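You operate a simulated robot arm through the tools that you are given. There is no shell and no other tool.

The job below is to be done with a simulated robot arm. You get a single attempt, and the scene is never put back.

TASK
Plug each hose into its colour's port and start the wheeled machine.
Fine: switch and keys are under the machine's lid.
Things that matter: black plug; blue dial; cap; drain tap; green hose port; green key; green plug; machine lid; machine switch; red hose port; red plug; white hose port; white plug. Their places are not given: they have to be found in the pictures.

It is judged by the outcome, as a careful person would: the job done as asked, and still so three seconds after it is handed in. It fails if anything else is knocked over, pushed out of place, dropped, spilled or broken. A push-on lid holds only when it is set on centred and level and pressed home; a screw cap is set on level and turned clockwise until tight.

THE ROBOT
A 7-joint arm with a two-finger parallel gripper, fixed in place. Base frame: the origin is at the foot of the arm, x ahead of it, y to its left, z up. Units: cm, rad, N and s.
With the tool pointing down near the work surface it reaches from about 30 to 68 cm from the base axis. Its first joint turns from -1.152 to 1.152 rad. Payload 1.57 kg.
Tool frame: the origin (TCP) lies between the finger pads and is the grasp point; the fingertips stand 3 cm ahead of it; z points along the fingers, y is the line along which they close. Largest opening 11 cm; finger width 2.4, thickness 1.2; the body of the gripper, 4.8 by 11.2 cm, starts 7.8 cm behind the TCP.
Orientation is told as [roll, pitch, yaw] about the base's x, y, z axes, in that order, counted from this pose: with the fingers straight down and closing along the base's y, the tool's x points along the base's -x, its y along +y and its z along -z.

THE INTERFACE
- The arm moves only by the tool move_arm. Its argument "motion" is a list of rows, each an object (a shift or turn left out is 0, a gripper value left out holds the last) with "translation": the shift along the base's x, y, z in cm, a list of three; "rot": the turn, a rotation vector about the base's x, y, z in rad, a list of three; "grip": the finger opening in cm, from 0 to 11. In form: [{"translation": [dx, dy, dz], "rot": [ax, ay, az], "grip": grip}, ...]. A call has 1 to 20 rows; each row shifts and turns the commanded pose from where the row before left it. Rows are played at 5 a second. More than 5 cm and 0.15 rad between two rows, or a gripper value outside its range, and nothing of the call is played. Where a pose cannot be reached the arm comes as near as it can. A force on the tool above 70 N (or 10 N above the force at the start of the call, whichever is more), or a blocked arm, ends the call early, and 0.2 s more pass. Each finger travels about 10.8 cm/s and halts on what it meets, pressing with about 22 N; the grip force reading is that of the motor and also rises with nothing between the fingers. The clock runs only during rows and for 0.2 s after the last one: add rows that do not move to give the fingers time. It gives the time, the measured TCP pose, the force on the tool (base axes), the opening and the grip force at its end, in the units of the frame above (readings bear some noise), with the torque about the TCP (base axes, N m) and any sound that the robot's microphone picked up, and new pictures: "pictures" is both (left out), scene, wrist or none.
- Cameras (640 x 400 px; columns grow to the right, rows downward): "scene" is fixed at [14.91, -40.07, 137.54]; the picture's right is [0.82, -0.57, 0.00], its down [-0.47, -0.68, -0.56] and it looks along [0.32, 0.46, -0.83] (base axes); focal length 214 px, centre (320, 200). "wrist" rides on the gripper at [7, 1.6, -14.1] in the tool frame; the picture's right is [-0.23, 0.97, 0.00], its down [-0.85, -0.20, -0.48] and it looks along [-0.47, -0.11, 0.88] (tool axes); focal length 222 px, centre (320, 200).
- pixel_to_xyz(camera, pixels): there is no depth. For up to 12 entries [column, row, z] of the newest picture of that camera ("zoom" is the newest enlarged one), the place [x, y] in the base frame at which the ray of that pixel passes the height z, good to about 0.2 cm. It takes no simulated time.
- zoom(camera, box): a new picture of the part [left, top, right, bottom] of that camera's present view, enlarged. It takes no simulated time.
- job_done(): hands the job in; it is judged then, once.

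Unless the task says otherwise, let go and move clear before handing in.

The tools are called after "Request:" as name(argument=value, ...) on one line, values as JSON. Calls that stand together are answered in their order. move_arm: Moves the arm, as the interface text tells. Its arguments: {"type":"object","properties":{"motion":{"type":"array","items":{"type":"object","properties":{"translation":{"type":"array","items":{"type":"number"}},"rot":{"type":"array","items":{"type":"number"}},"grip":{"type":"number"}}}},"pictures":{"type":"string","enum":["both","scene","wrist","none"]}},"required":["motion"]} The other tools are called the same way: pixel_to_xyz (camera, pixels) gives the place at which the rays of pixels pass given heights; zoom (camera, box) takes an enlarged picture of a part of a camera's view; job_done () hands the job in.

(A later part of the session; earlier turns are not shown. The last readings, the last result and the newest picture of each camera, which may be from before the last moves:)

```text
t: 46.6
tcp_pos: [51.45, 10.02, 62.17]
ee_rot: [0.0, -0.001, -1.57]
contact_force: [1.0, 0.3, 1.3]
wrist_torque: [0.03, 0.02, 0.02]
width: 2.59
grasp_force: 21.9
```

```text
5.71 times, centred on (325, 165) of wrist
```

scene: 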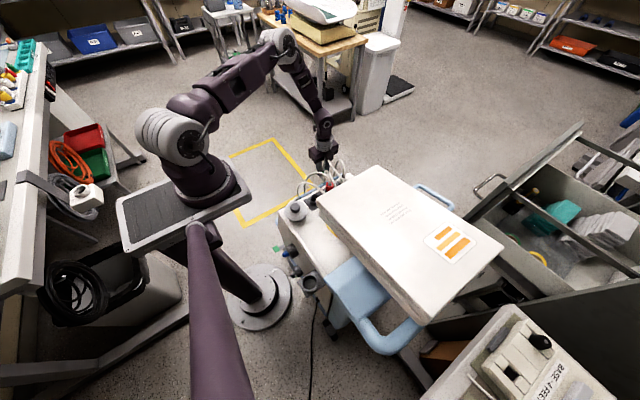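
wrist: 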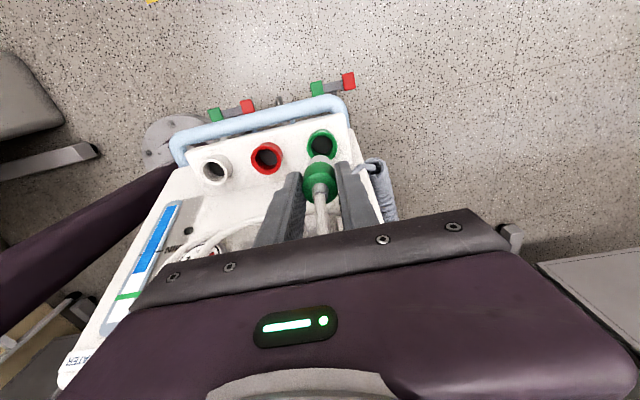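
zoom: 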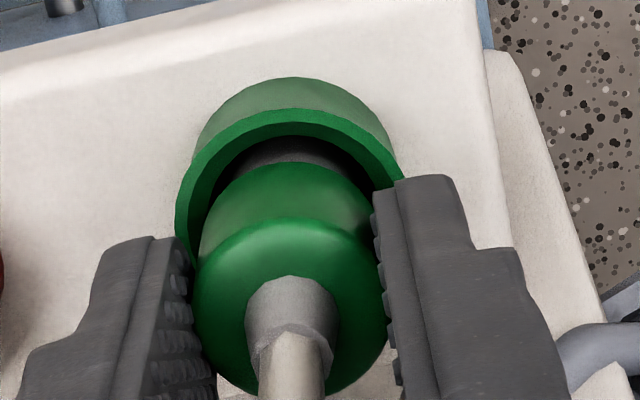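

Regripped higher at z=62.2 with the body in the pads. Pressing down again in small steps.

Request:
move_arm(motion=[{"translation": [0, 0, -0.3]}, {"translation": [0, 0, -0.3]}, {"translation": [0, 0, -0.3]}, {}], pictures="none")

Request:
zoom(camera="wrist", box=[290, 130, 360, 200])

```text
t: 47.6
tcp_pos: [51.51, 9.97, 61.17]
ee_rot: [0.003, 0.0, -1.57]
contact_force: [-0.1, 1.0, 20.5]
wrist_torque: [0.06, 0.0, 0.01]
width: 2.55
grasp_force: 22.1
```

```text
5.71 times, centred on (325, 165) of wrist
```

zoom: 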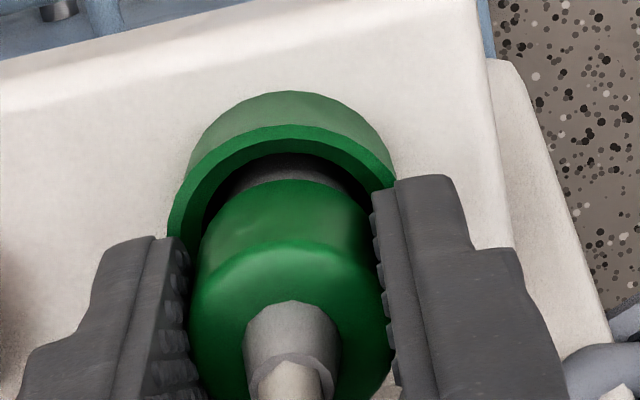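

The grip slips at ~20 N, so the plug resists further; I need to know if it's fully home. I'll open, rise, straddle the boss with a 1.6 cm gap and press on the body's top face.

Request:
move_arm(motion=[{"translation": [0, 0, 0.2]}, {"grip": 4}, {"translation": [0, 0, 1.5]}, {"translation": [0, 0, 1.5]}, {"translation": [0, 0, 1.2]}, {"grip": 1.6}, {}, {}], pictures="none")

Request:
zoom(camera="wrist", box=[280, 120, 370, 210])

Request:
zoom(camera="scene", box=[310, 160, 350, 200])

```text
t: 49.4
tcp_pos: [51.38, 9.99, 65.6]
ee_rot: [0.001, 0.0, -1.569]
contact_force: [0.5, -0.5, 0.3]
wrist_torque: [0.0, 0.02, -0.02]
width: 1.57
grasp_force: 0.0
```

```text
4.44 times, centred on (325, 165) of wrist
```

zoom: 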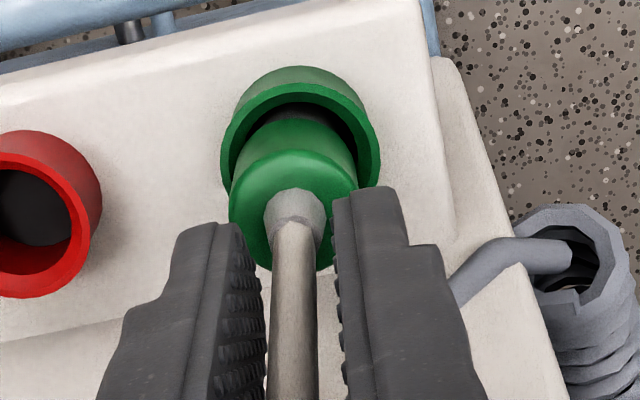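

```text
10.00 times, centred on (330, 180) of scene
```

zoom: 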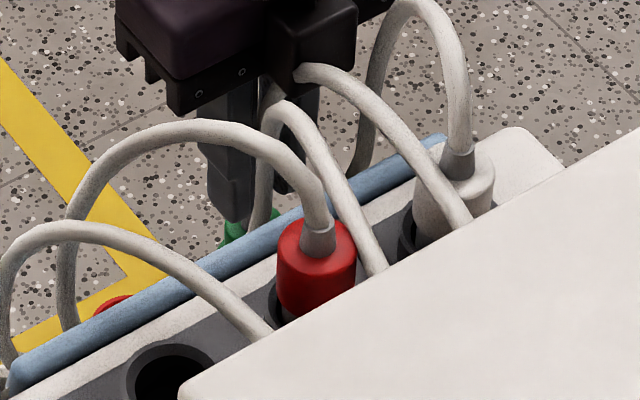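

The fingers straddle the boss. I'll press down gently on the body's top in small steps.

Request:
move_arm(motion=[{"translation": [0, 0, -0.5]}, {"translation": [0, 0, -0.4]}, {"translation": [0, 0, -0.3]}, {"translation": [0, 0, -0.3]}, {}], pictures="none")

Request:
zoom(camera="wrist", box=[280, 120, 370, 210])

```text
t: 50.6
tcp_pos: [51.38, 9.99, 64.06]
ee_rot: [0.0, 0.0, -1.57]
contact_force: [-0.3, 0.1, -0.3]
wrist_torque: [-0.02, -0.04, 0.03]
width: 1.61
grasp_force: 0.1
```

```text
4.44 times, centred on (325, 165) of wrist
```

zoom: 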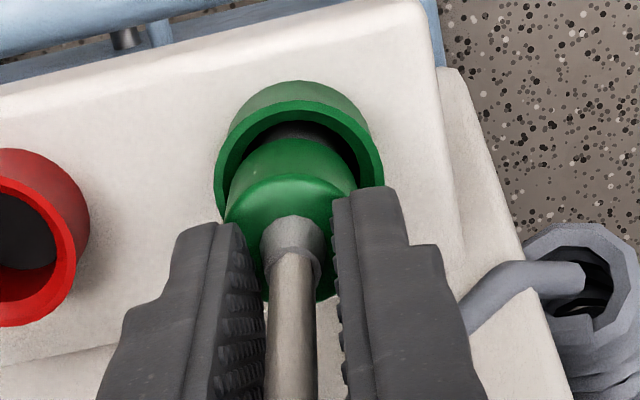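

No contact yet with tips at z≈61. Continuing down.

Request:
move_arm(motion=[{"translation": [0, 0, -0.3]}, {"translation": [0, 0, -0.3]}, {"translation": [0, 0, -0.3]}, {}], pictures="none")

Request:
zoom(camera="wrist", box=[280, 120, 370, 210])

```text
t: 51.3
tcp_pos: [51.58, 10.05, 63.78]
ee_rot: [0.003, 0.0, -1.568]
contact_force: [-5.4, -0.9, 24.9]
wrist_torque: [-0.02, 0.36, 0.0]
width: 1.89
grasp_force: 1.3
stopped in row 3: the force on the tool passed its limit at 84 N (the readings are from after the stop); the commanded pose is now the measured one
```

```text
4.44 times, centred on (325, 165) of wrist
```

zoom: 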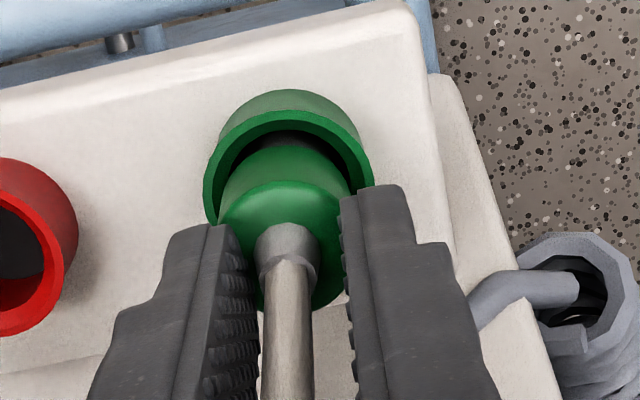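

Contact came at tip z≈60.7 and rose sharply to 84 N without the plug giving, so it's bottomed out with the body at the rim. I'll back off straight up and look at the result from above.

Request:
move_arm(motion=[{"translation": [0, 0, 0.5], "grip": 3}, {"translation": [0, 0, 3.5]}, {"translation": [0, 0, 4.5]}, {"translation": [0, 0, 4.5]}, {"translation": [0, 0, 4.5]}, {"translation": [0, 0, 4.5]}, {"translation": [0, 0, 4.5], "grip": 5}, {}, {}])

Request:
zoom(camera="wrist", box=[220, 80, 400, 200])

Request:
zoom(camera="scene", box=[290, 150, 360, 210])

```text
t: 53.3
tcp_pos: [51.52, 9.96, 90.12]
ee_rot: [0.001, 0.0, -1.566]
contact_force: [-0.1, 0.4, -1.6]
wrist_torque: [-0.02, 0.0, 0.0]
width: 4.99
grasp_force: 0.1
```

scene: 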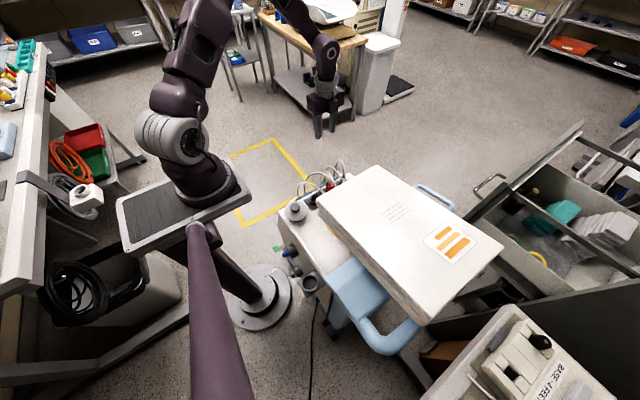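
wrist: 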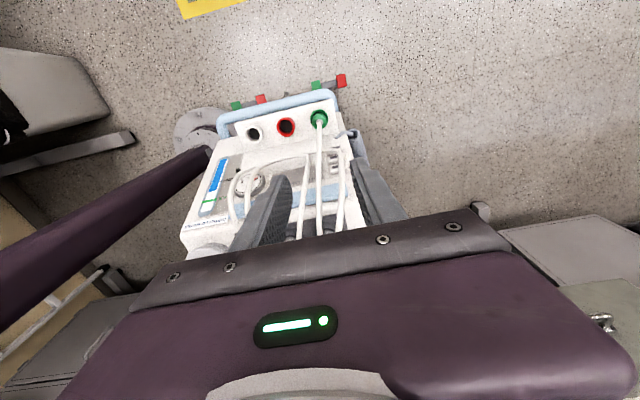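

```text
3.33 times, centred on (310, 140) of wrist
```

zoom: 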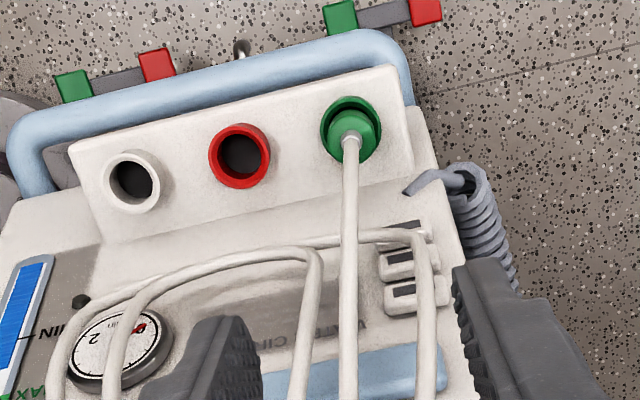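

```text
6.67 times, centred on (325, 180) of scene
```

zoom: 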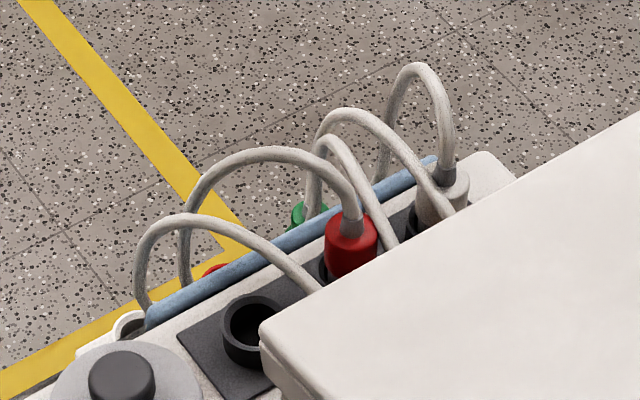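

The green plug sits in its port upright. Next I go above the red plug at (43.4,−4.6) with yaw ≈−1.19.

Request:
move_arm(motion=[{"translation": [-1.6, -2.9, 0.4], "rot": [0, 0, 0.1]}, {"translation": [-1.6, -2.9, 0.4], "rot": [0, 0, 0.1]}, {"translation": [-1.6, -2.9, 0.4], "rot": [0, 0, 0.1]}, {"translation": [-1.6, -2.9, 0], "rot": [0, 0, 0.08]}, {"translation": [-1.7, -3.0, 0]}, {}, {}], pictures="wrist")

Request:
zoom(camera="wrist", box=[250, 90, 390, 210])

```text
t: 54.9
tcp_pos: [43.41, -4.55, 91.35]
ee_rot: [0.001, 0.001, -1.188]
contact_force: [1.0, -0.7, 0.6]
wrist_torque: [0.02, 0.0, -0.01]
width: 5.03
grasp_force: 0.1
```

wrist: 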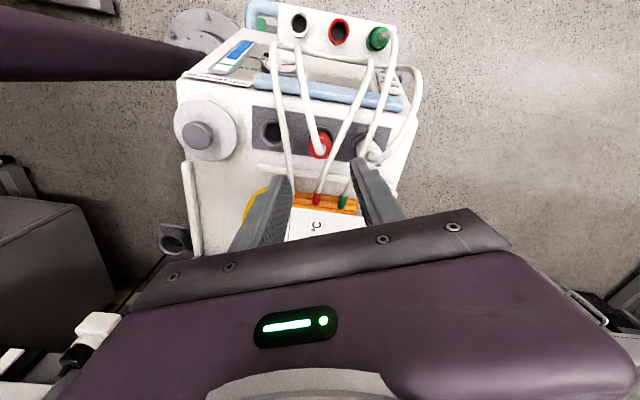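

```text
3.33 times, centred on (320, 150) of wrist
```

zoom: 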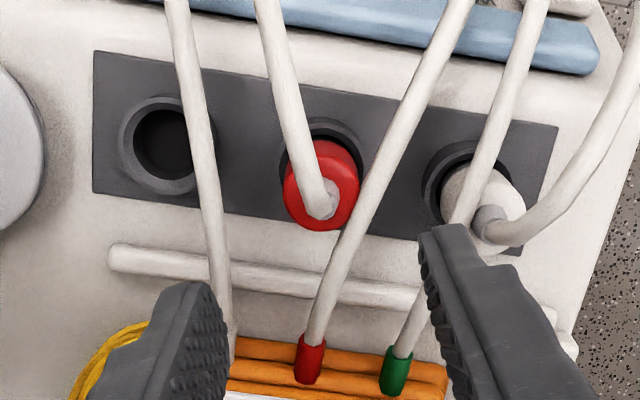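

Red plug boss at zoom (322,200). I'll check its projected location, then descend.

Request:
pixel_to_xyz(camera="wrist", pixels=[[320.6, 150, 80], [370, 154, 80]])

Request:
move_arm(motion=[{"translation": [0, 0, -2.5]}, {"translation": [0, 0, -2.5]}, {"translation": [0, 0, -2.5]}, {"translation": [0, 0, -1.7]}, {"translation": [0, 0, -1.6]}, {}, {}], pictures="none")

Request:
zoom(camera="wrist", box=[250, 120, 420, 230])

```text
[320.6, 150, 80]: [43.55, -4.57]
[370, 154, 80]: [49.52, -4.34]
```

```text
t: 56.5
tcp_pos: [43.52, -4.47, 80.57]
ee_rot: [0.004, 0.001, -1.187]
contact_force: [-0.2, -0.2, 0.1]
wrist_torque: [-0.02, -0.03, 0.0]
width: 5.01
grasp_force: 0.2
```

```text
3.64 times, centred on (335, 175) of wrist
```

zoom: 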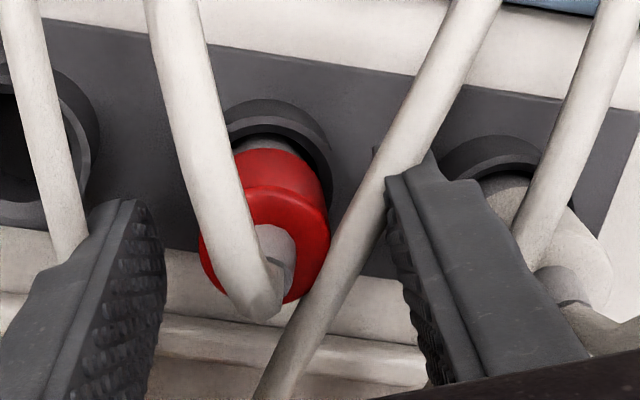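

The plug lies between the fingers near (43.5,−4.5). Closing and then lifting.

Request:
move_arm(motion=[{"grip": 1.5}, {}, {}, {}], pictures="none")

Request:
zoom(camera="wrist", box=[250, 120, 420, 230])

```text
t: 57.5
tcp_pos: [43.49, -4.52, 80.64]
ee_rot: [0.002, -0.001, -1.188]
contact_force: [-0.1, 0.1, 0.8]
wrist_torque: [0.02, -0.02, -0.01]
width: 2.59
grasp_force: 21.7
```

```text
3.64 times, centred on (335, 175) of wrist
```

zoom: 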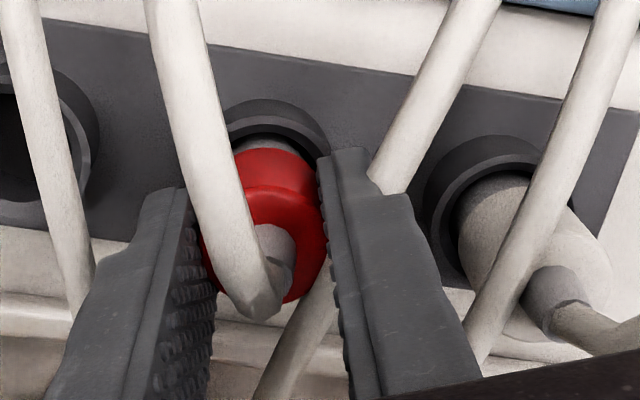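

The red plug is gripped at 2.59 cm, balanced. I'll lift it and carry it to above the red port at (44.5,10.05).

Request:
move_arm(motion=[{"translation": [0, 0, 0.5]}, {"translation": [0, 0, 1]}, {"translation": [0, 0, 2]}, {"translation": [0, 0, 2.5]}, {"translation": [0, 0, 2]}, {"translation": [0.2, 3.6, 0], "rot": [0, 0, -0.1]}, {"translation": [0.3, 3.7, 0], "rot": [0, 0, -0.1]}, {"translation": [0.3, 3.7, 0], "rot": [0, 0, -0.1]}, {"translation": [0.2, 3.6, 0], "rot": [0, 0, -0.08]}, {}, {"translation": [0, 0, -4]}, {"translation": [0, 0, -4]}, {"translation": [0, 0, -4]}, {"translation": [0, 0, -4]}, {"translation": [0, 0, -3]}, {}, {}])

Request:
zoom(camera="wrist", box=[250, 100, 410, 210])

Request:
zoom(camera="wrist", box=[300, 140, 340, 215])

```text
t: 61.1
tcp_pos: [44.58, 9.97, 69.5]
ee_rot: [0.001, 0.0, -1.569]
contact_force: [-0.2, -0.2, -1.0]
wrist_torque: [-0.05, 0.0, -0.02]
width: 2.58
grasp_force: 22.1
```

scene: 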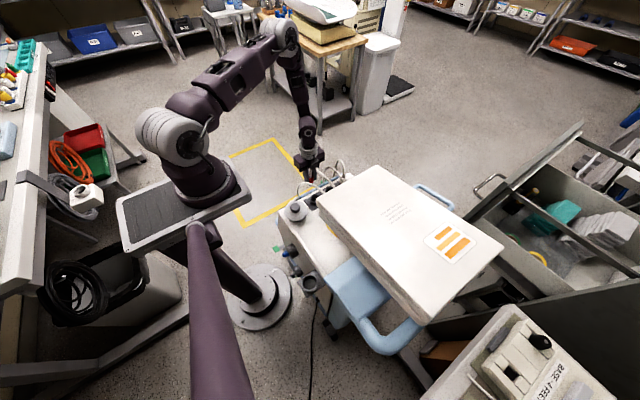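
wrist: 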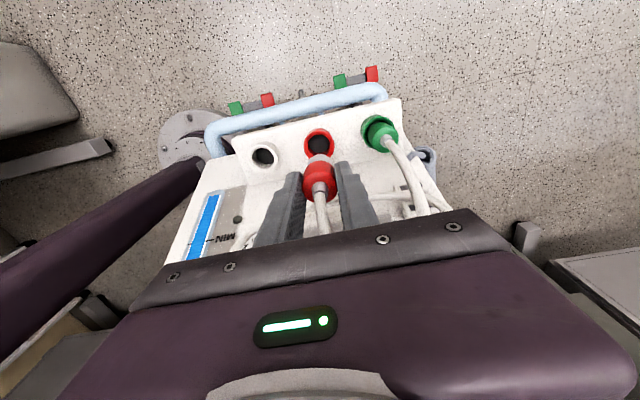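

```text
3.64 times, centred on (330, 155) of wrist
```

zoom: 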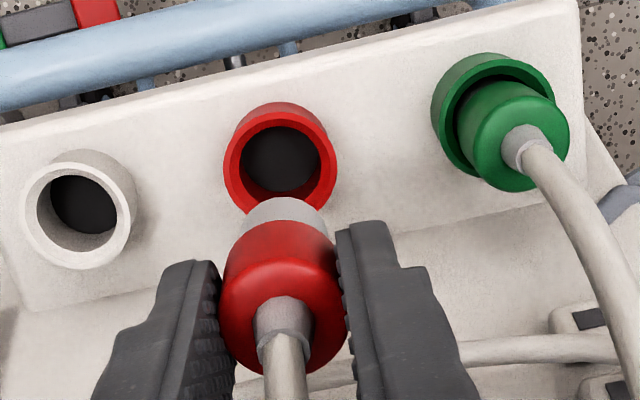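

```text
5.33 times, centred on (320, 178) of wrist
```

zoom: 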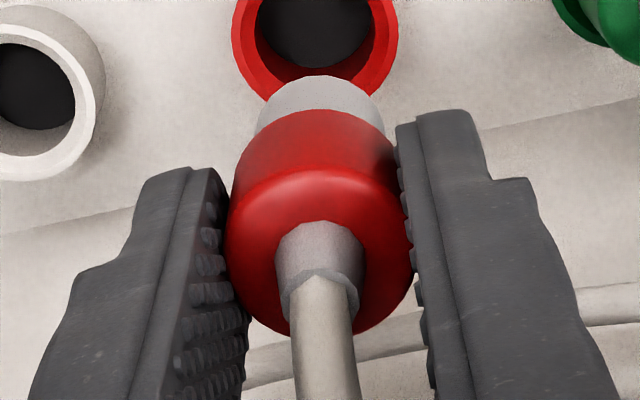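

Rim centre of the red port is at wrist (319.1,145.1) and the plug axis near (320,188). Checking alignment.

Request:
pixel_to_xyz(camera="wrist", pixels=[[319.1, 145.1, 57.5], [320, 188.2, 69], [261, 156, 57.5]])

```text
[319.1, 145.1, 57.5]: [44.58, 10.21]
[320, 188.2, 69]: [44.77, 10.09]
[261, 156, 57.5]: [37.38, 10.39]
```

Aligned within about 0.1 cm. Descending into the red port.

Request:
move_arm(motion=[{"translation": [-0.03, 0.08, -1]}, {"translation": [0, 0, -1]}, {"translation": [0, 0, -1]}, {"translation": [0, 0, -1]}, {"translation": [0, 0, -0.5]}, {"translation": [0, 0, -0.5]}, {"translation": [0, 0, -0.5]}, {"translation": [0, 0, -0.5]}, {"translation": [0, 0, -0.5]}, {"translation": [0, 0, -0.5]}, {"translation": [0, 0, -0.5]}, {"translation": [0, 0, -0.3]}, {"translation": [0, 0, -0.3]}, {"translation": [0, 0, -0.3]}, {}], pictures="none")

Request:
zoom(camera="wrist", box=[270, 110, 370, 220])

```text
t: 64.3
tcp_pos: [44.52, 10.16, 61.31]
ee_rot: [0.003, 0.0, -1.567]
contact_force: [-0.2, -0.3, 18.7]
wrist_torque: [0.01, 0.02, -0.02]
width: 2.61
grasp_force: 21.4
```

```text
3.64 times, centred on (320, 165) of wrist
```

zoom: 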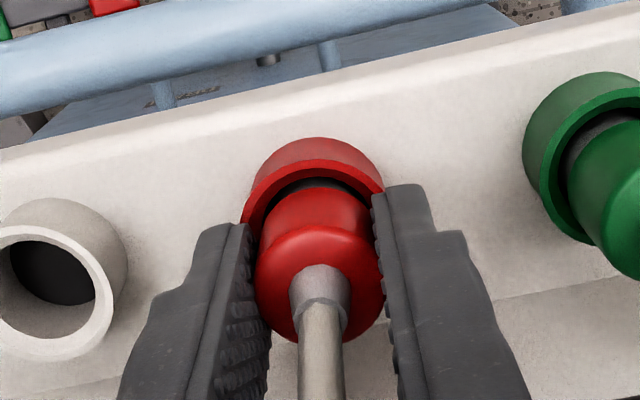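

The red plug is in with 19 N reaction. I'll release, rise, straddle the boss and press its top home as before, with finer steps.

Request:
move_arm(motion=[{"translation": [0, 0, 0.2]}, {"grip": 4}, {"translation": [0, 0, 1.5]}, {"translation": [0, 0, 1.5]}, {"translation": [0, 0, 0.8]}, {"grip": 1.6}, {}, {}, {"translation": [0, 0, -0.5]}, {"translation": [0, 0, -0.4]}, {"translation": [0, 0, -0.2]}, {"translation": [0, 0, -0.1]}, {"translation": [0, 0, -0.1]}, {"translation": [0, 0, -0.1]}, {"translation": [0, 0, -0.1]}, {}], pictures="none")

Request:
zoom(camera="wrist", box=[270, 110, 370, 220])

```text
t: 67.7
tcp_pos: [44.5, 10.12, 63.65]
ee_rot: [0.003, 0.001, -1.566]
contact_force: [-3.1, 0.3, 35.0]
wrist_torque: [0.04, 0.28, 0.01]
width: 1.6
grasp_force: 0.2
```

```text
3.64 times, centred on (320, 165) of wrist
```

zoom: 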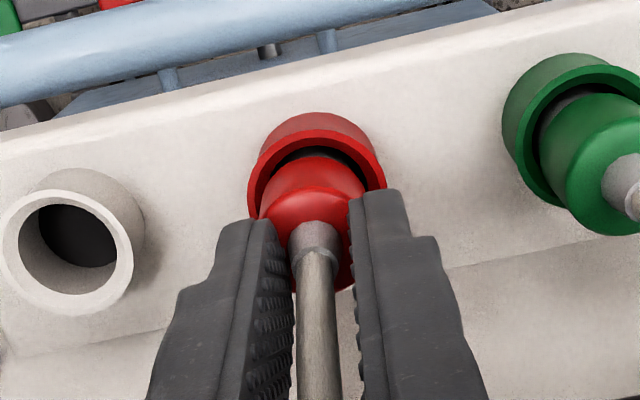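

Firm stop at tip z≈60.65 with 35 N, the same depth as green, so red is home too. Now up and over to the white plug at (49.5,−4.3) with yaw ≈−2.1.

Request:
move_arm(motion=[{"translation": [0, 0, 0.5], "grip": 3}, {"translation": [0, 0, 4.5]}, {"translation": [0, 0, 4.5]}, {"translation": [0, 0, 4.5]}, {"translation": [0, 0, 4.5]}, {"translation": [0, 0, 4.5]}, {"translation": [0, 0, 4.5], "grip": 5}, {"translation": [1.2, -3.6, 0.3], "rot": [0, 0, -0.14]}, {"translation": [1.2, -3.6, 0], "rot": [0, 0, -0.14]}, {"translation": [1.3, -3.6, 0], "rot": [0, 0, -0.14]}, {"translation": [1.3, -3.6, 0], "rot": [0, 0, -0.13]}, {}, {}])

Request:
zoom(camera="wrist", box=[250, 90, 390, 210])

Request:
zoom(camera="scene", box=[290, 150, 370, 210])

```text
t: 70.5
tcp_pos: [49.6, -4.24, 91.49]
ee_rot: [0.002, 0.0, -2.118]
contact_force: [-0.2, -0.2, -0.4]
wrist_torque: [-0.02, 0.01, 0.0]
width: 5.03
grasp_force: 0.1
```

scene: 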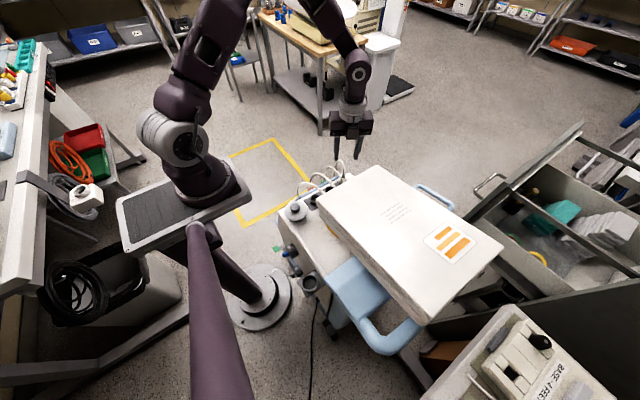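
wrist: 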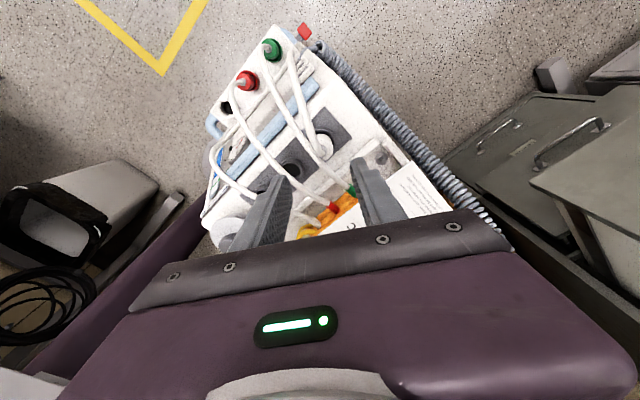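

```text
3.33 times, centred on (320, 150) of wrist
```

zoom: 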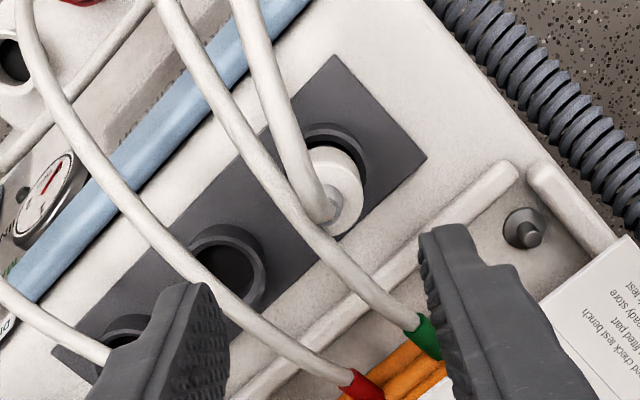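

```text
6.67 times, centred on (330, 180) of scene
```

zoom: 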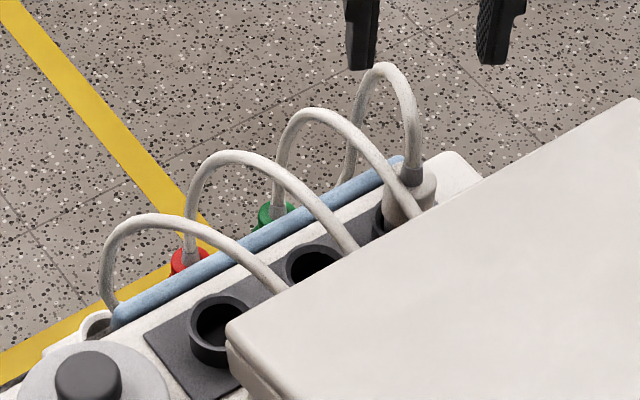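

White plug boss at zoom (333,203). I'll check the projection and descend around it.

Request:
pixel_to_xyz(camera="wrist", pixels=[[323.6, 150.5, 80], [323.6, 148, 80]])

Request:
move_arm(motion=[{"translation": [0, 0, -2.5]}, {"translation": [0, 0, -2.5]}, {"translation": [0, 0, -2]}, {}, {}], pictures="none")

Request:
zoom(camera="wrist", box=[250, 120, 420, 230])

```text
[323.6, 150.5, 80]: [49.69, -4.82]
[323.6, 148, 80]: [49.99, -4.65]
```

```text
t: 71.7
tcp_pos: [49.36, -4.35, 84.49]
ee_rot: [0.001, -0.001, -2.118]
contact_force: [-0.4, 0.6, -0.4]
wrist_torque: [0.05, 0.0, -0.01]
width: 5.03
grasp_force: 0.1
```

```text
3.64 times, centred on (335, 175) of wrist
```

zoom: 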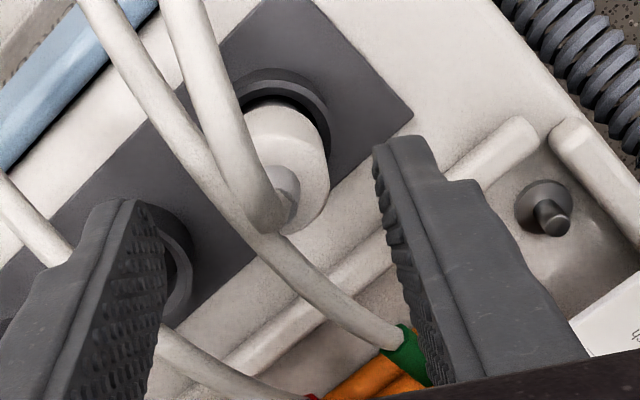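

The plug appears about 0.4 cm toward the right finger. I'll shift by (+0.25,−0.15), descend to grip height and close.

Request:
move_arm(motion=[{"translation": [0.25, -0.15, -1.5]}, {"translation": [0, 0, -1.5]}, {"translation": [0, 0, -0.9]}, {}, {"grip": 1.5}, {}, {}, {}], pictures="none")

Request:
zoom(camera="wrist", box=[250, 120, 420, 230])

```text
t: 73.5
tcp_pos: [49.7, -4.42, 80.55]
ee_rot: [0.001, 0.001, -2.118]
contact_force: [0.1, -0.6, -0.5]
wrist_torque: [0.02, -0.02, 0.01]
width: 2.57
grasp_force: 21.6
```

```text
3.64 times, centred on (335, 175) of wrist
```

zoom: 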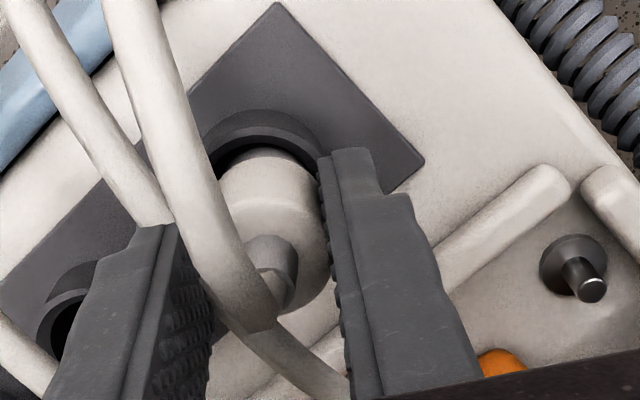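

The white plug is gripped at 2.57 cm. Lifting and carrying it to above the white port at (37.65,10.1).

Request:
move_arm(motion=[{"translation": [0, 0, 0.5]}, {"translation": [0, 0, 1]}, {"translation": [0, 0, 2]}, {"translation": [0, 0, 2.5]}, {"translation": [0, 0, 2]}, {"translation": [-2, 3.6, 0], "rot": [0, 0, 0.11]}, {"translation": [-2, 3.7, 0], "rot": [0, 0, 0.11]}, {"translation": [-2, 3.7, 0], "rot": [0, 0, 0.11]}, {"translation": [-2, 3.5, 0], "rot": [0, 0, 0.11]}, {"translation": [-2, 0, 0], "rot": [0, 0, 0.11]}, {"translation": [-2, 0, 0]}, {}, {"translation": [0, 0, -4]}, {"translation": [0, 0, -4]}, {"translation": [0, 0, -4]}, {"translation": [0, 0, -4]}, {"translation": [0, 0, -3]}, {}, {}])

Request:
zoom(camera="wrist", box=[250, 100, 410, 210])

Request:
zoom(camera="wrist", box=[300, 140, 340, 215])

```text
t: 77.5
tcp_pos: [37.82, 10.12, 69.63]
ee_rot: [0.003, -0.002, -1.567]
contact_force: [0.5, -0.6, -0.4]
wrist_torque: [0.0, 0.01, -0.04]
width: 2.61
grasp_force: 21.9
```

scene: 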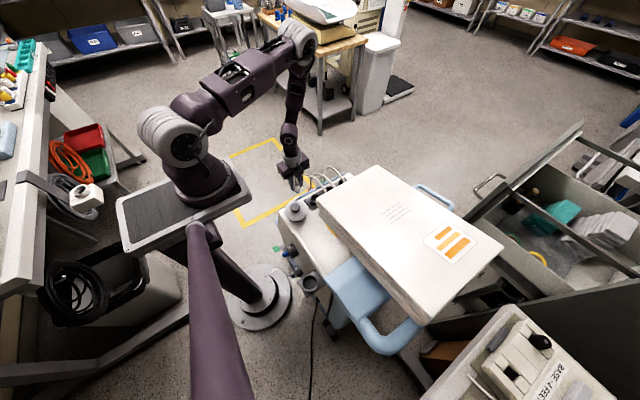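
wrist: 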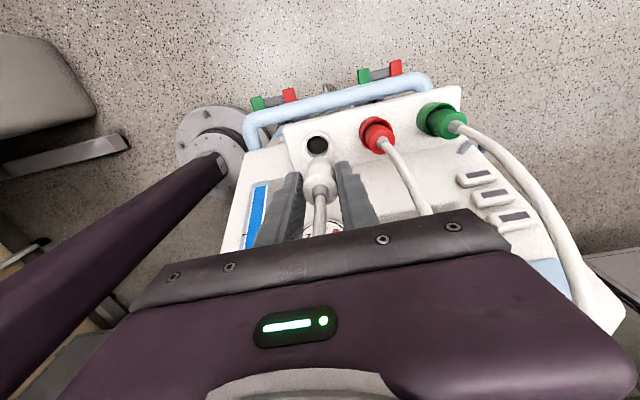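

```text
3.64 times, centred on (330, 155) of wrist
```

zoom: 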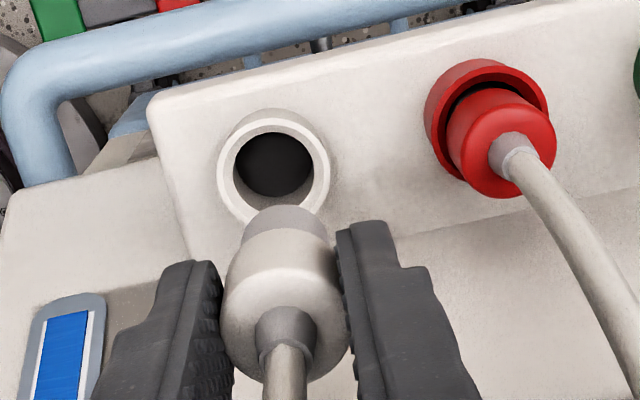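

```text
5.33 times, centred on (320, 178) of wrist
```

zoom: 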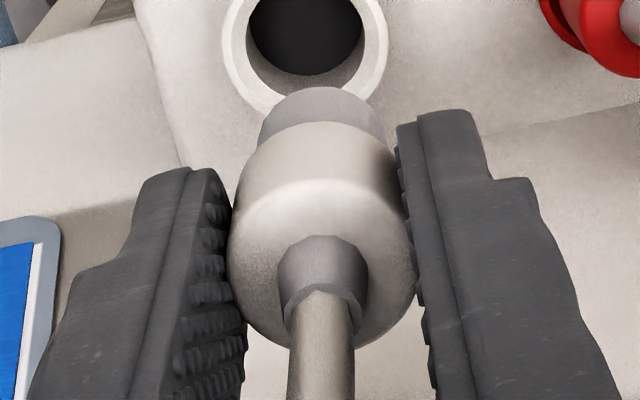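

I'll project the white rim (317.4,147.3) and plug axis (320.4,190) to get the needed correction.

Request:
pixel_to_xyz(camera="wrist", pixels=[[317.4, 147.3, 57.5], [320.4, 189.7, 69]])

Request:
zoom(camera="wrist", box=[295, 120, 345, 170])

```text
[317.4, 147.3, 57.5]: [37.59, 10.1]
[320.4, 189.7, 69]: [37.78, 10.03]
```

```text
8.00 times, centred on (320, 145) of wrist
```

zoom: 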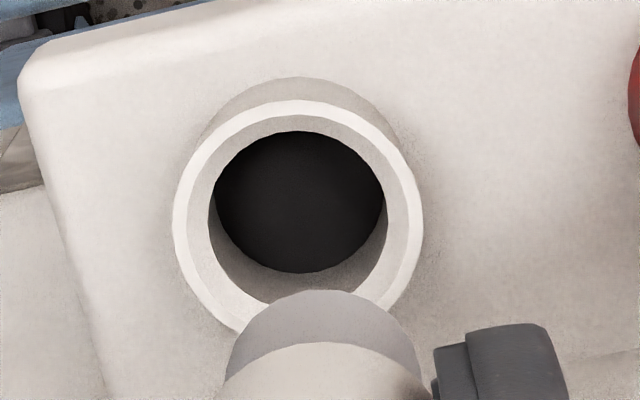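

Shift needed is about (−0.18,+0.07). Applying it and descending into the white port.

Request:
move_arm(motion=[{"translation": [-0.18, 0.07, -1]}, {"translation": [0, 0, -1]}, {"translation": [0, 0, -1]}, {"translation": [0, 0, -1]}, {"translation": [0, 0, -0.5]}, {"translation": [0, 0, -0.5]}, {"translation": [0, 0, -0.5]}, {"translation": [0, 0, -0.5]}, {"translation": [0, 0, -0.5]}, {"translation": [0, 0, -0.5]}, {"translation": [0, 0, -0.5]}, {"translation": [0, 0, -0.3]}, {"translation": [0, 0, -0.3]}, {"translation": [0, 0, -0.3]}, {}], pictures="none")

Request:
zoom(camera="wrist", box=[270, 110, 370, 220])

```text
t: 80.7
tcp_pos: [37.59, 10.19, 61.16]
ee_rot: [0.003, 0.0, -1.568]
contact_force: [1.0, 1.6, 9.7]
wrist_torque: [0.08, -0.11, -0.01]
width: 2.61
grasp_force: 22.0
```

```text
3.64 times, centred on (320, 165) of wrist
```

zoom: 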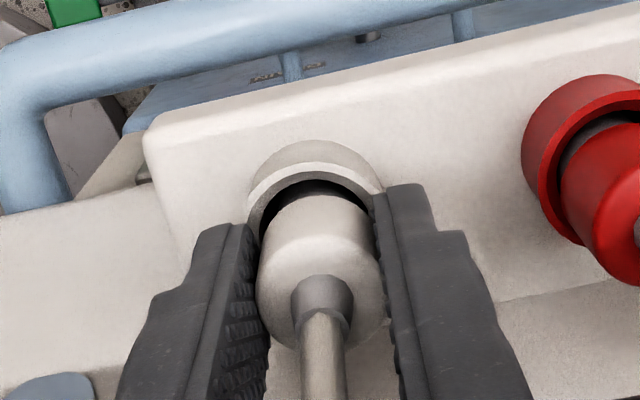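

The white plug is entering with 10 N. I'll press 0.2 more, then release and press on its top as with the others.

Request:
move_arm(motion=[{"translation": [0, 0, -0.2]}, {}, {"translation": [0, 0, 0.2]}, {"grip": 4}, {"translation": [0, 0, 1.5]}, {"translation": [0, 0, 1.5]}, {"translation": [0, 0, 1]}, {"grip": 1.6}, {}, {}, {"translation": [0, 0, -0.5]}, {"translation": [0, 0, -0.4]}, {"translation": [0, 0, -0.2]}, {"translation": [0, 0, -0.1]}, {"translation": [0, 0, -0.1]}, {"translation": [0, 0, -0.1]}, {"translation": [0, 0, -0.1]}, {}], pictures="none")

Request:
zoom(camera="wrist", box=[270, 110, 370, 220])

```text
t: 84.5
tcp_pos: [37.48, 10.26, 63.68]
ee_rot: [0.003, 0.001, -1.568]
contact_force: [-2.2, -1.6, 48.2]
wrist_torque: [-0.16, 0.19, -0.02]
width: 1.62
grasp_force: 0.1
```

```text
3.64 times, centred on (320, 165) of wrist
```

zoom: 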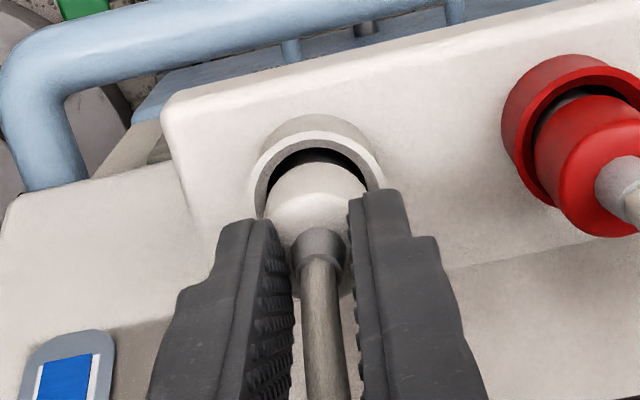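

48 N reaction at tip z≈60.7, the same depth as the other two, so all three are home. I'll rise and check them.

Request:
move_arm(motion=[{"translation": [0, 0, 0.5], "grip": 3}, {"translation": [0, 0, 4.5]}, {"translation": [0, 0, 4.5]}, {"translation": [0, 0, 4.5]}, {"translation": [0, 0, 4.5]}, {"translation": [0, 0, 4.5]}, {"translation": [1, 0, 4.5]}, {"translation": [3, 2, 0]}, {"translation": [3, 2, 0]}, {}, {}])

Request:
zoom(camera="wrist", box=[240, 80, 400, 200])

Request:
zoom(camera="scene", box=[290, 150, 370, 210])

```text
t: 86.9
tcp_pos: [44.44, 14.28, 91.14]
ee_rot: [0.001, 0.0, -1.568]
contact_force: [0.3, -0.4, -0.1]
wrist_torque: [-0.02, 0.0, 0.02]
width: 3.0
grasp_force: 0.2
```

scene: 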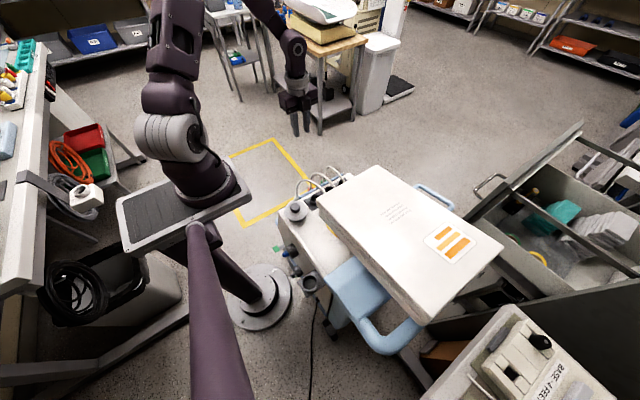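
wrist: 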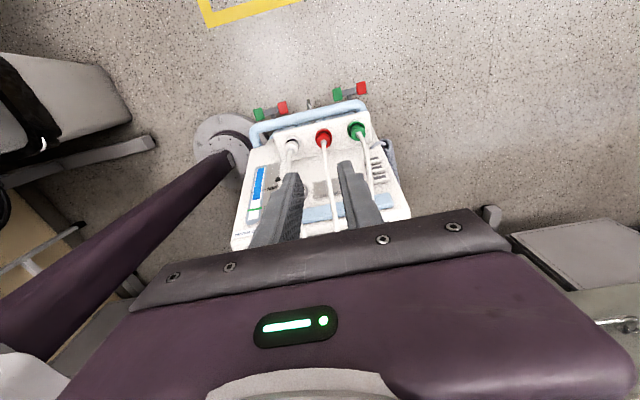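

```text
3.33 times, centred on (320, 140) of wrist
```

zoom: 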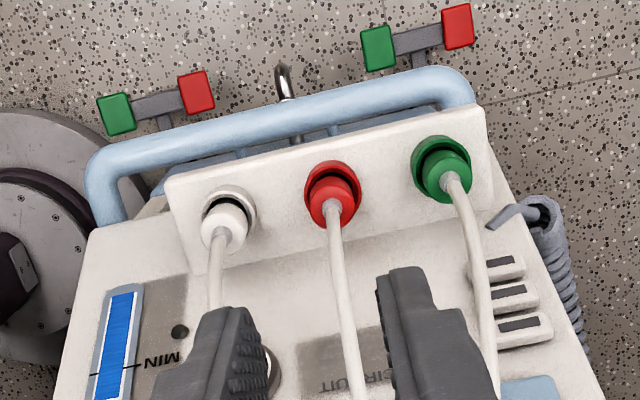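

```text
6.67 times, centred on (330, 180) of scene
```

zoom: 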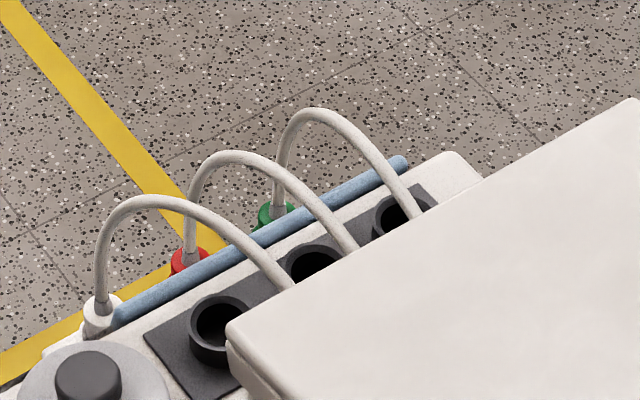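

All three hoses are in their own ports and uncrossed. Next is the lid; I'll project the handle's ends from the scene camera at several heights.

Request:
pixel_to_xyz(camera="scene", pixels=[[420.6, 187, 85], [420.6, 187, 90], [420.6, 187, 95], [420.6, 187, 100], [451.9, 204.5, 85], [451.9, 204.5, 90], [451.9, 204.5, 95], [451.9, 204.5, 100], [413, 187, 95], [446, 210, 95]])

```text
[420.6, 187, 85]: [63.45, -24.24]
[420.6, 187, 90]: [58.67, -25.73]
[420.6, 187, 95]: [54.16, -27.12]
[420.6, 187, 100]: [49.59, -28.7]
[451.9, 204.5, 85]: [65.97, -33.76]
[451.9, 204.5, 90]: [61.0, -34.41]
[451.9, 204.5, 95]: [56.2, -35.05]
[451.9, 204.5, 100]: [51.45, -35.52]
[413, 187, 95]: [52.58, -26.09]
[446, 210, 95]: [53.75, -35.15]
```

The handle bar runs from about (53.4,−27.3,95.8) to (53.5,−35,97.8), just under the lid's top plane, tilted ~10° like the lid. I'll move above it with yaw −1.57, opening the fingers for a close look.

Request:
move_arm(motion=[{"translation": [0, 0, 4.5]}, {"translation": [0, 0, 4.5]}, {"translation": [0, 0, 4.5]}, {"translation": [0, 0, 4.5]}, {"translation": [0, -2, 4.5], "grip": 4}, {"translation": [0.9, -4.5, 0]}, {"translation": [0.9, -4.5, 0]}, {"translation": [0.9, -4.5, 0]}, {"translation": [0.9, -4.5, 0]}, {"translation": [0.9, -4.5, 0]}, {"translation": [0.9, -4.5, 0]}, {"translation": [0.9, -4.5, 0]}, {"translation": [0.9, -4.5, 0]}, {"translation": [0.9, -4.5, 0]}, {"translation": [0.5, -3, 0]}, {"rot": [-0.15, 0, 0]}, {}, {}])

Request:
zoom(camera="wrist", box=[200, 60, 420, 220])

```text
t: 90.7
tcp_pos: [53.19, -31.36, 113.64]
ee_rot: [0.003, -0.15, -1.567]
contact_force: [0.0, 0.0, -0.4]
wrist_torque: [0.02, -0.01, 0.02]
width: 3.99
grasp_force: 0.0
```

scene: 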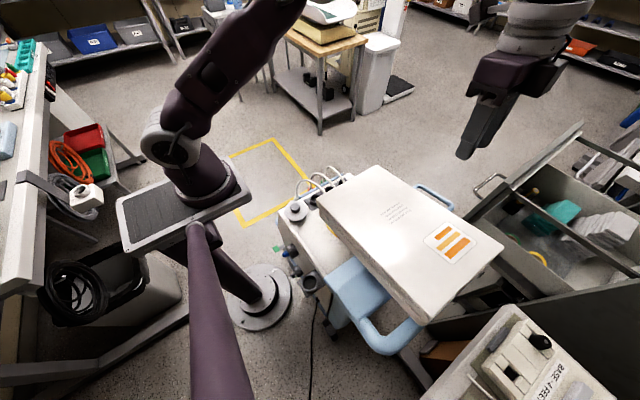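
wrist: 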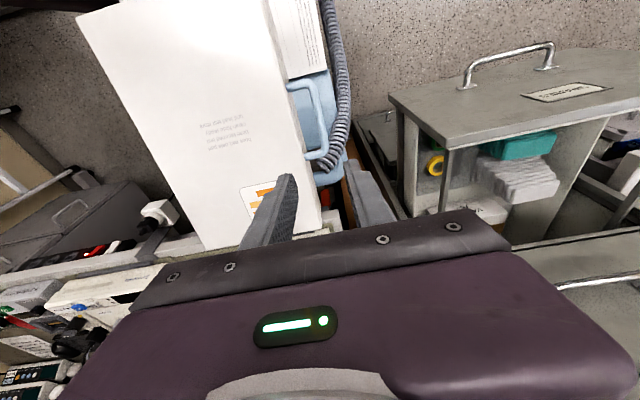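

```text
2.50 times, centred on (310, 140) of wrist
```

zoom: 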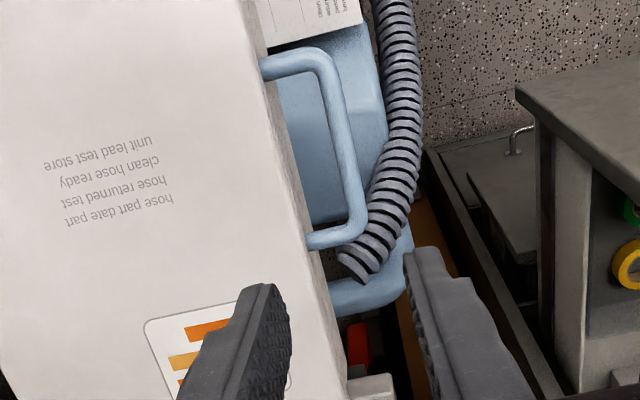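

The handle is clearly visible: bar from zoom (325,65) to (357,225). I'll project its centreline and zoom in on it and on the corrugated hose below.

Request:
pixel_to_xyz(camera="wrist", pixels=[[318.8, 118, 95], [318.8, 118, 97], [313, 90, 96], [324, 146, 98], [304, 100, 97], [311, 145, 98], [334, 150, 85], [334, 150, 95]])

Request:
zoom(camera="wrist", box=[270, 70, 360, 180])

```text
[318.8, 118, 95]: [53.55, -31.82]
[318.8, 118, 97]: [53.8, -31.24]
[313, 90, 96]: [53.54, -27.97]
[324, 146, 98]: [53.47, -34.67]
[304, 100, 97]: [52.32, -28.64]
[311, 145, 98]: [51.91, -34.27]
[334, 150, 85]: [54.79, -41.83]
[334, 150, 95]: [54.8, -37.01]
```

```text
3.64 times, centred on (315, 125) of wrist
```

zoom: 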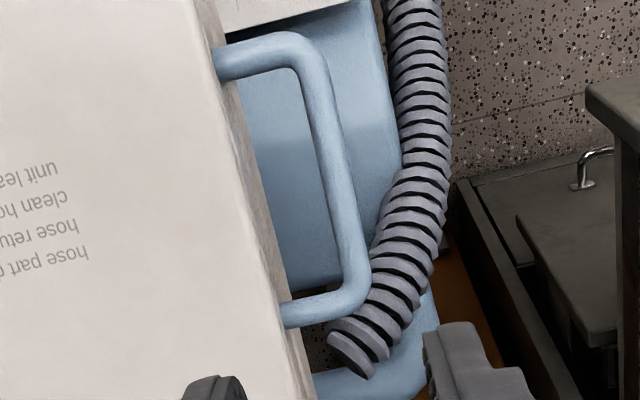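

Bar centre is about (53.55,−31.4,96.8), with ~2.5 cm gap to the lid side. I'll set the opening to 3 cm and descend so the tips go just past the bar.

Request:
move_arm(motion=[{"translation": [0.35, 0.2, -3], "grip": 3}, {"translation": [0, 0, -3]}, {"translation": [0, 0, -3]}, {"translation": [0, 0, -2]}, {}, {}])

Request:
zoom(camera="wrist", box=[240, 100, 400, 230])

Request:
zoom(camera="scene", box=[400, 130, 500, 220])

```text
t: 92.1
tcp_pos: [53.56, -31.2, 102.66]
ee_rot: [0.003, -0.151, -1.568]
contact_force: [0.0, 0.6, 0.1]
wrist_torque: [-0.01, -0.01, 0.01]
width: 3.02
grasp_force: 0.0
```

scene: 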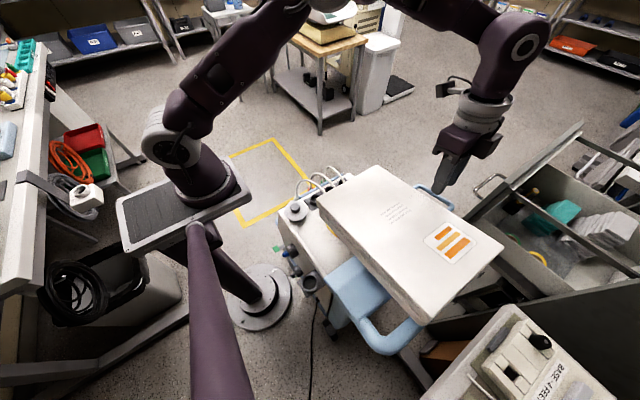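
wrist: 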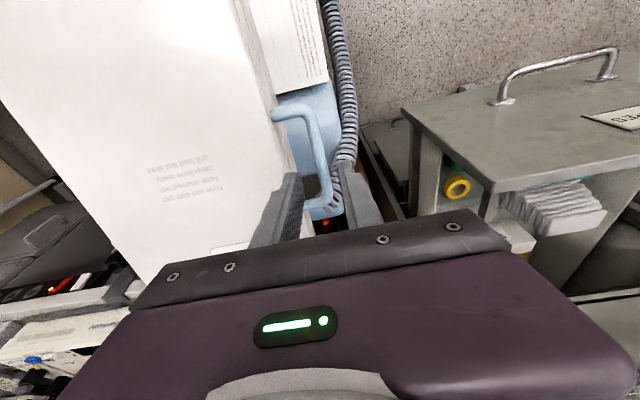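

```text
3.08 times, centred on (320, 165) of wrist
```

zoom: 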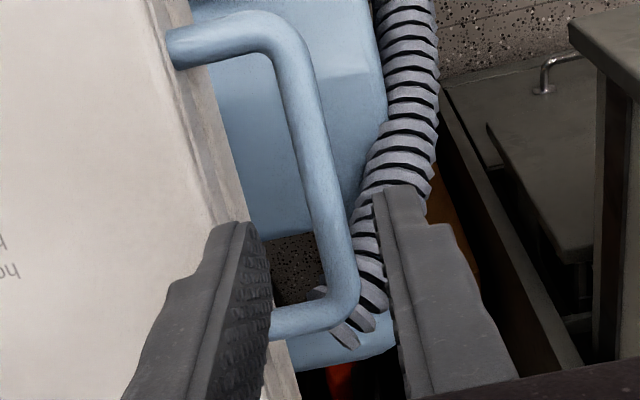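

```text
4.44 times, centred on (450, 175) of scene
```

zoom: 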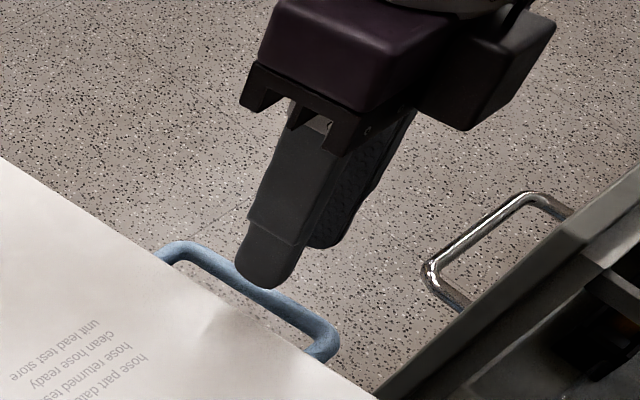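

The bar is centred between the fingers (col ≈315 vs 320 at the TCP row). Continuing the descent to z≈98.8.

Request:
move_arm(motion=[{"translation": [0, 0, -1.5]}, {"translation": [0, 0, -1.2]}, {"translation": [0, 0, -1.2]}, {}], pictures="none")

Request:
zoom(camera="wrist", box=[240, 100, 400, 230])

Request:
zoom(camera="scene", box=[400, 150, 480, 220])

```text
t: 93.1
tcp_pos: [53.45, -31.07, 98.67]
ee_rot: [0.002, -0.149, -1.568]
contact_force: [0.4, 0.1, 0.2]
wrist_torque: [-0.02, -0.04, 0.0]
width: 2.98
grasp_force: 0.0
```

```text
3.08 times, centred on (320, 165) of wrist
```

zoom: 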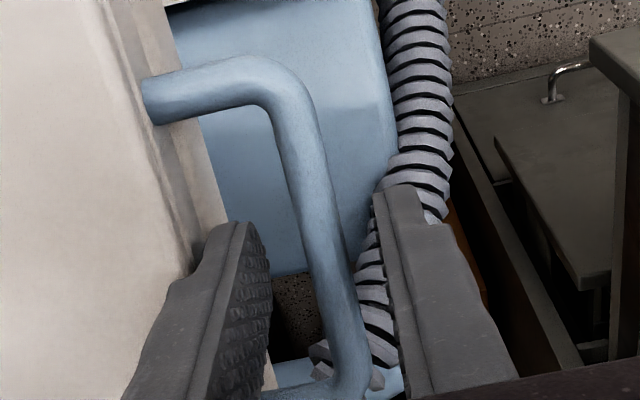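

```text
5.71 times, centred on (440, 185) of scene
```

zoom: 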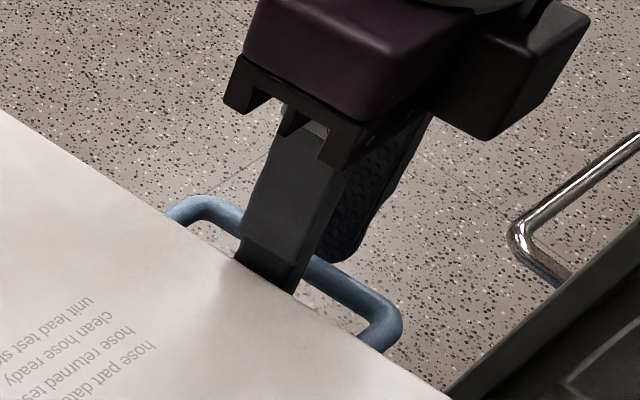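

The inner finger is in the gap beside the lid and the bar is between the fingers. Closing on the bar.

Request:
move_arm(motion=[{"translation": [0, 0, -0.4]}, {"grip": 0.3}, {}, {}, {}], pictures="none")

Request:
zoom(camera="wrist", box=[240, 100, 400, 230])

```text
t: 94.3
tcp_pos: [53.62, -31.15, 98.47]
ee_rot: [0.005, -0.149, -1.567]
contact_force: [13.2, -2.1, -1.9]
wrist_torque: [-0.01, -0.37, -0.65]
width: 1.1
grasp_force: 28.3
```

```text
3.08 times, centred on (320, 165) of wrist
```

zoom: 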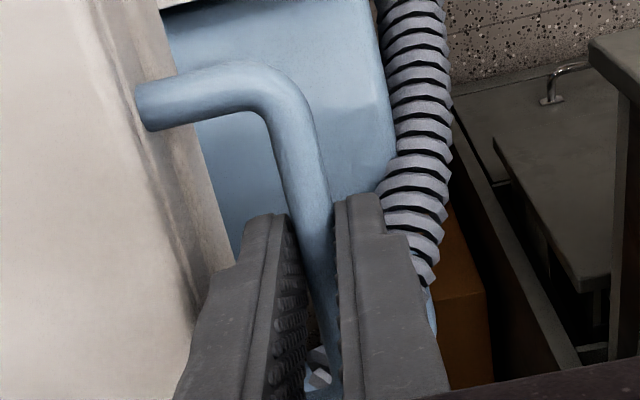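

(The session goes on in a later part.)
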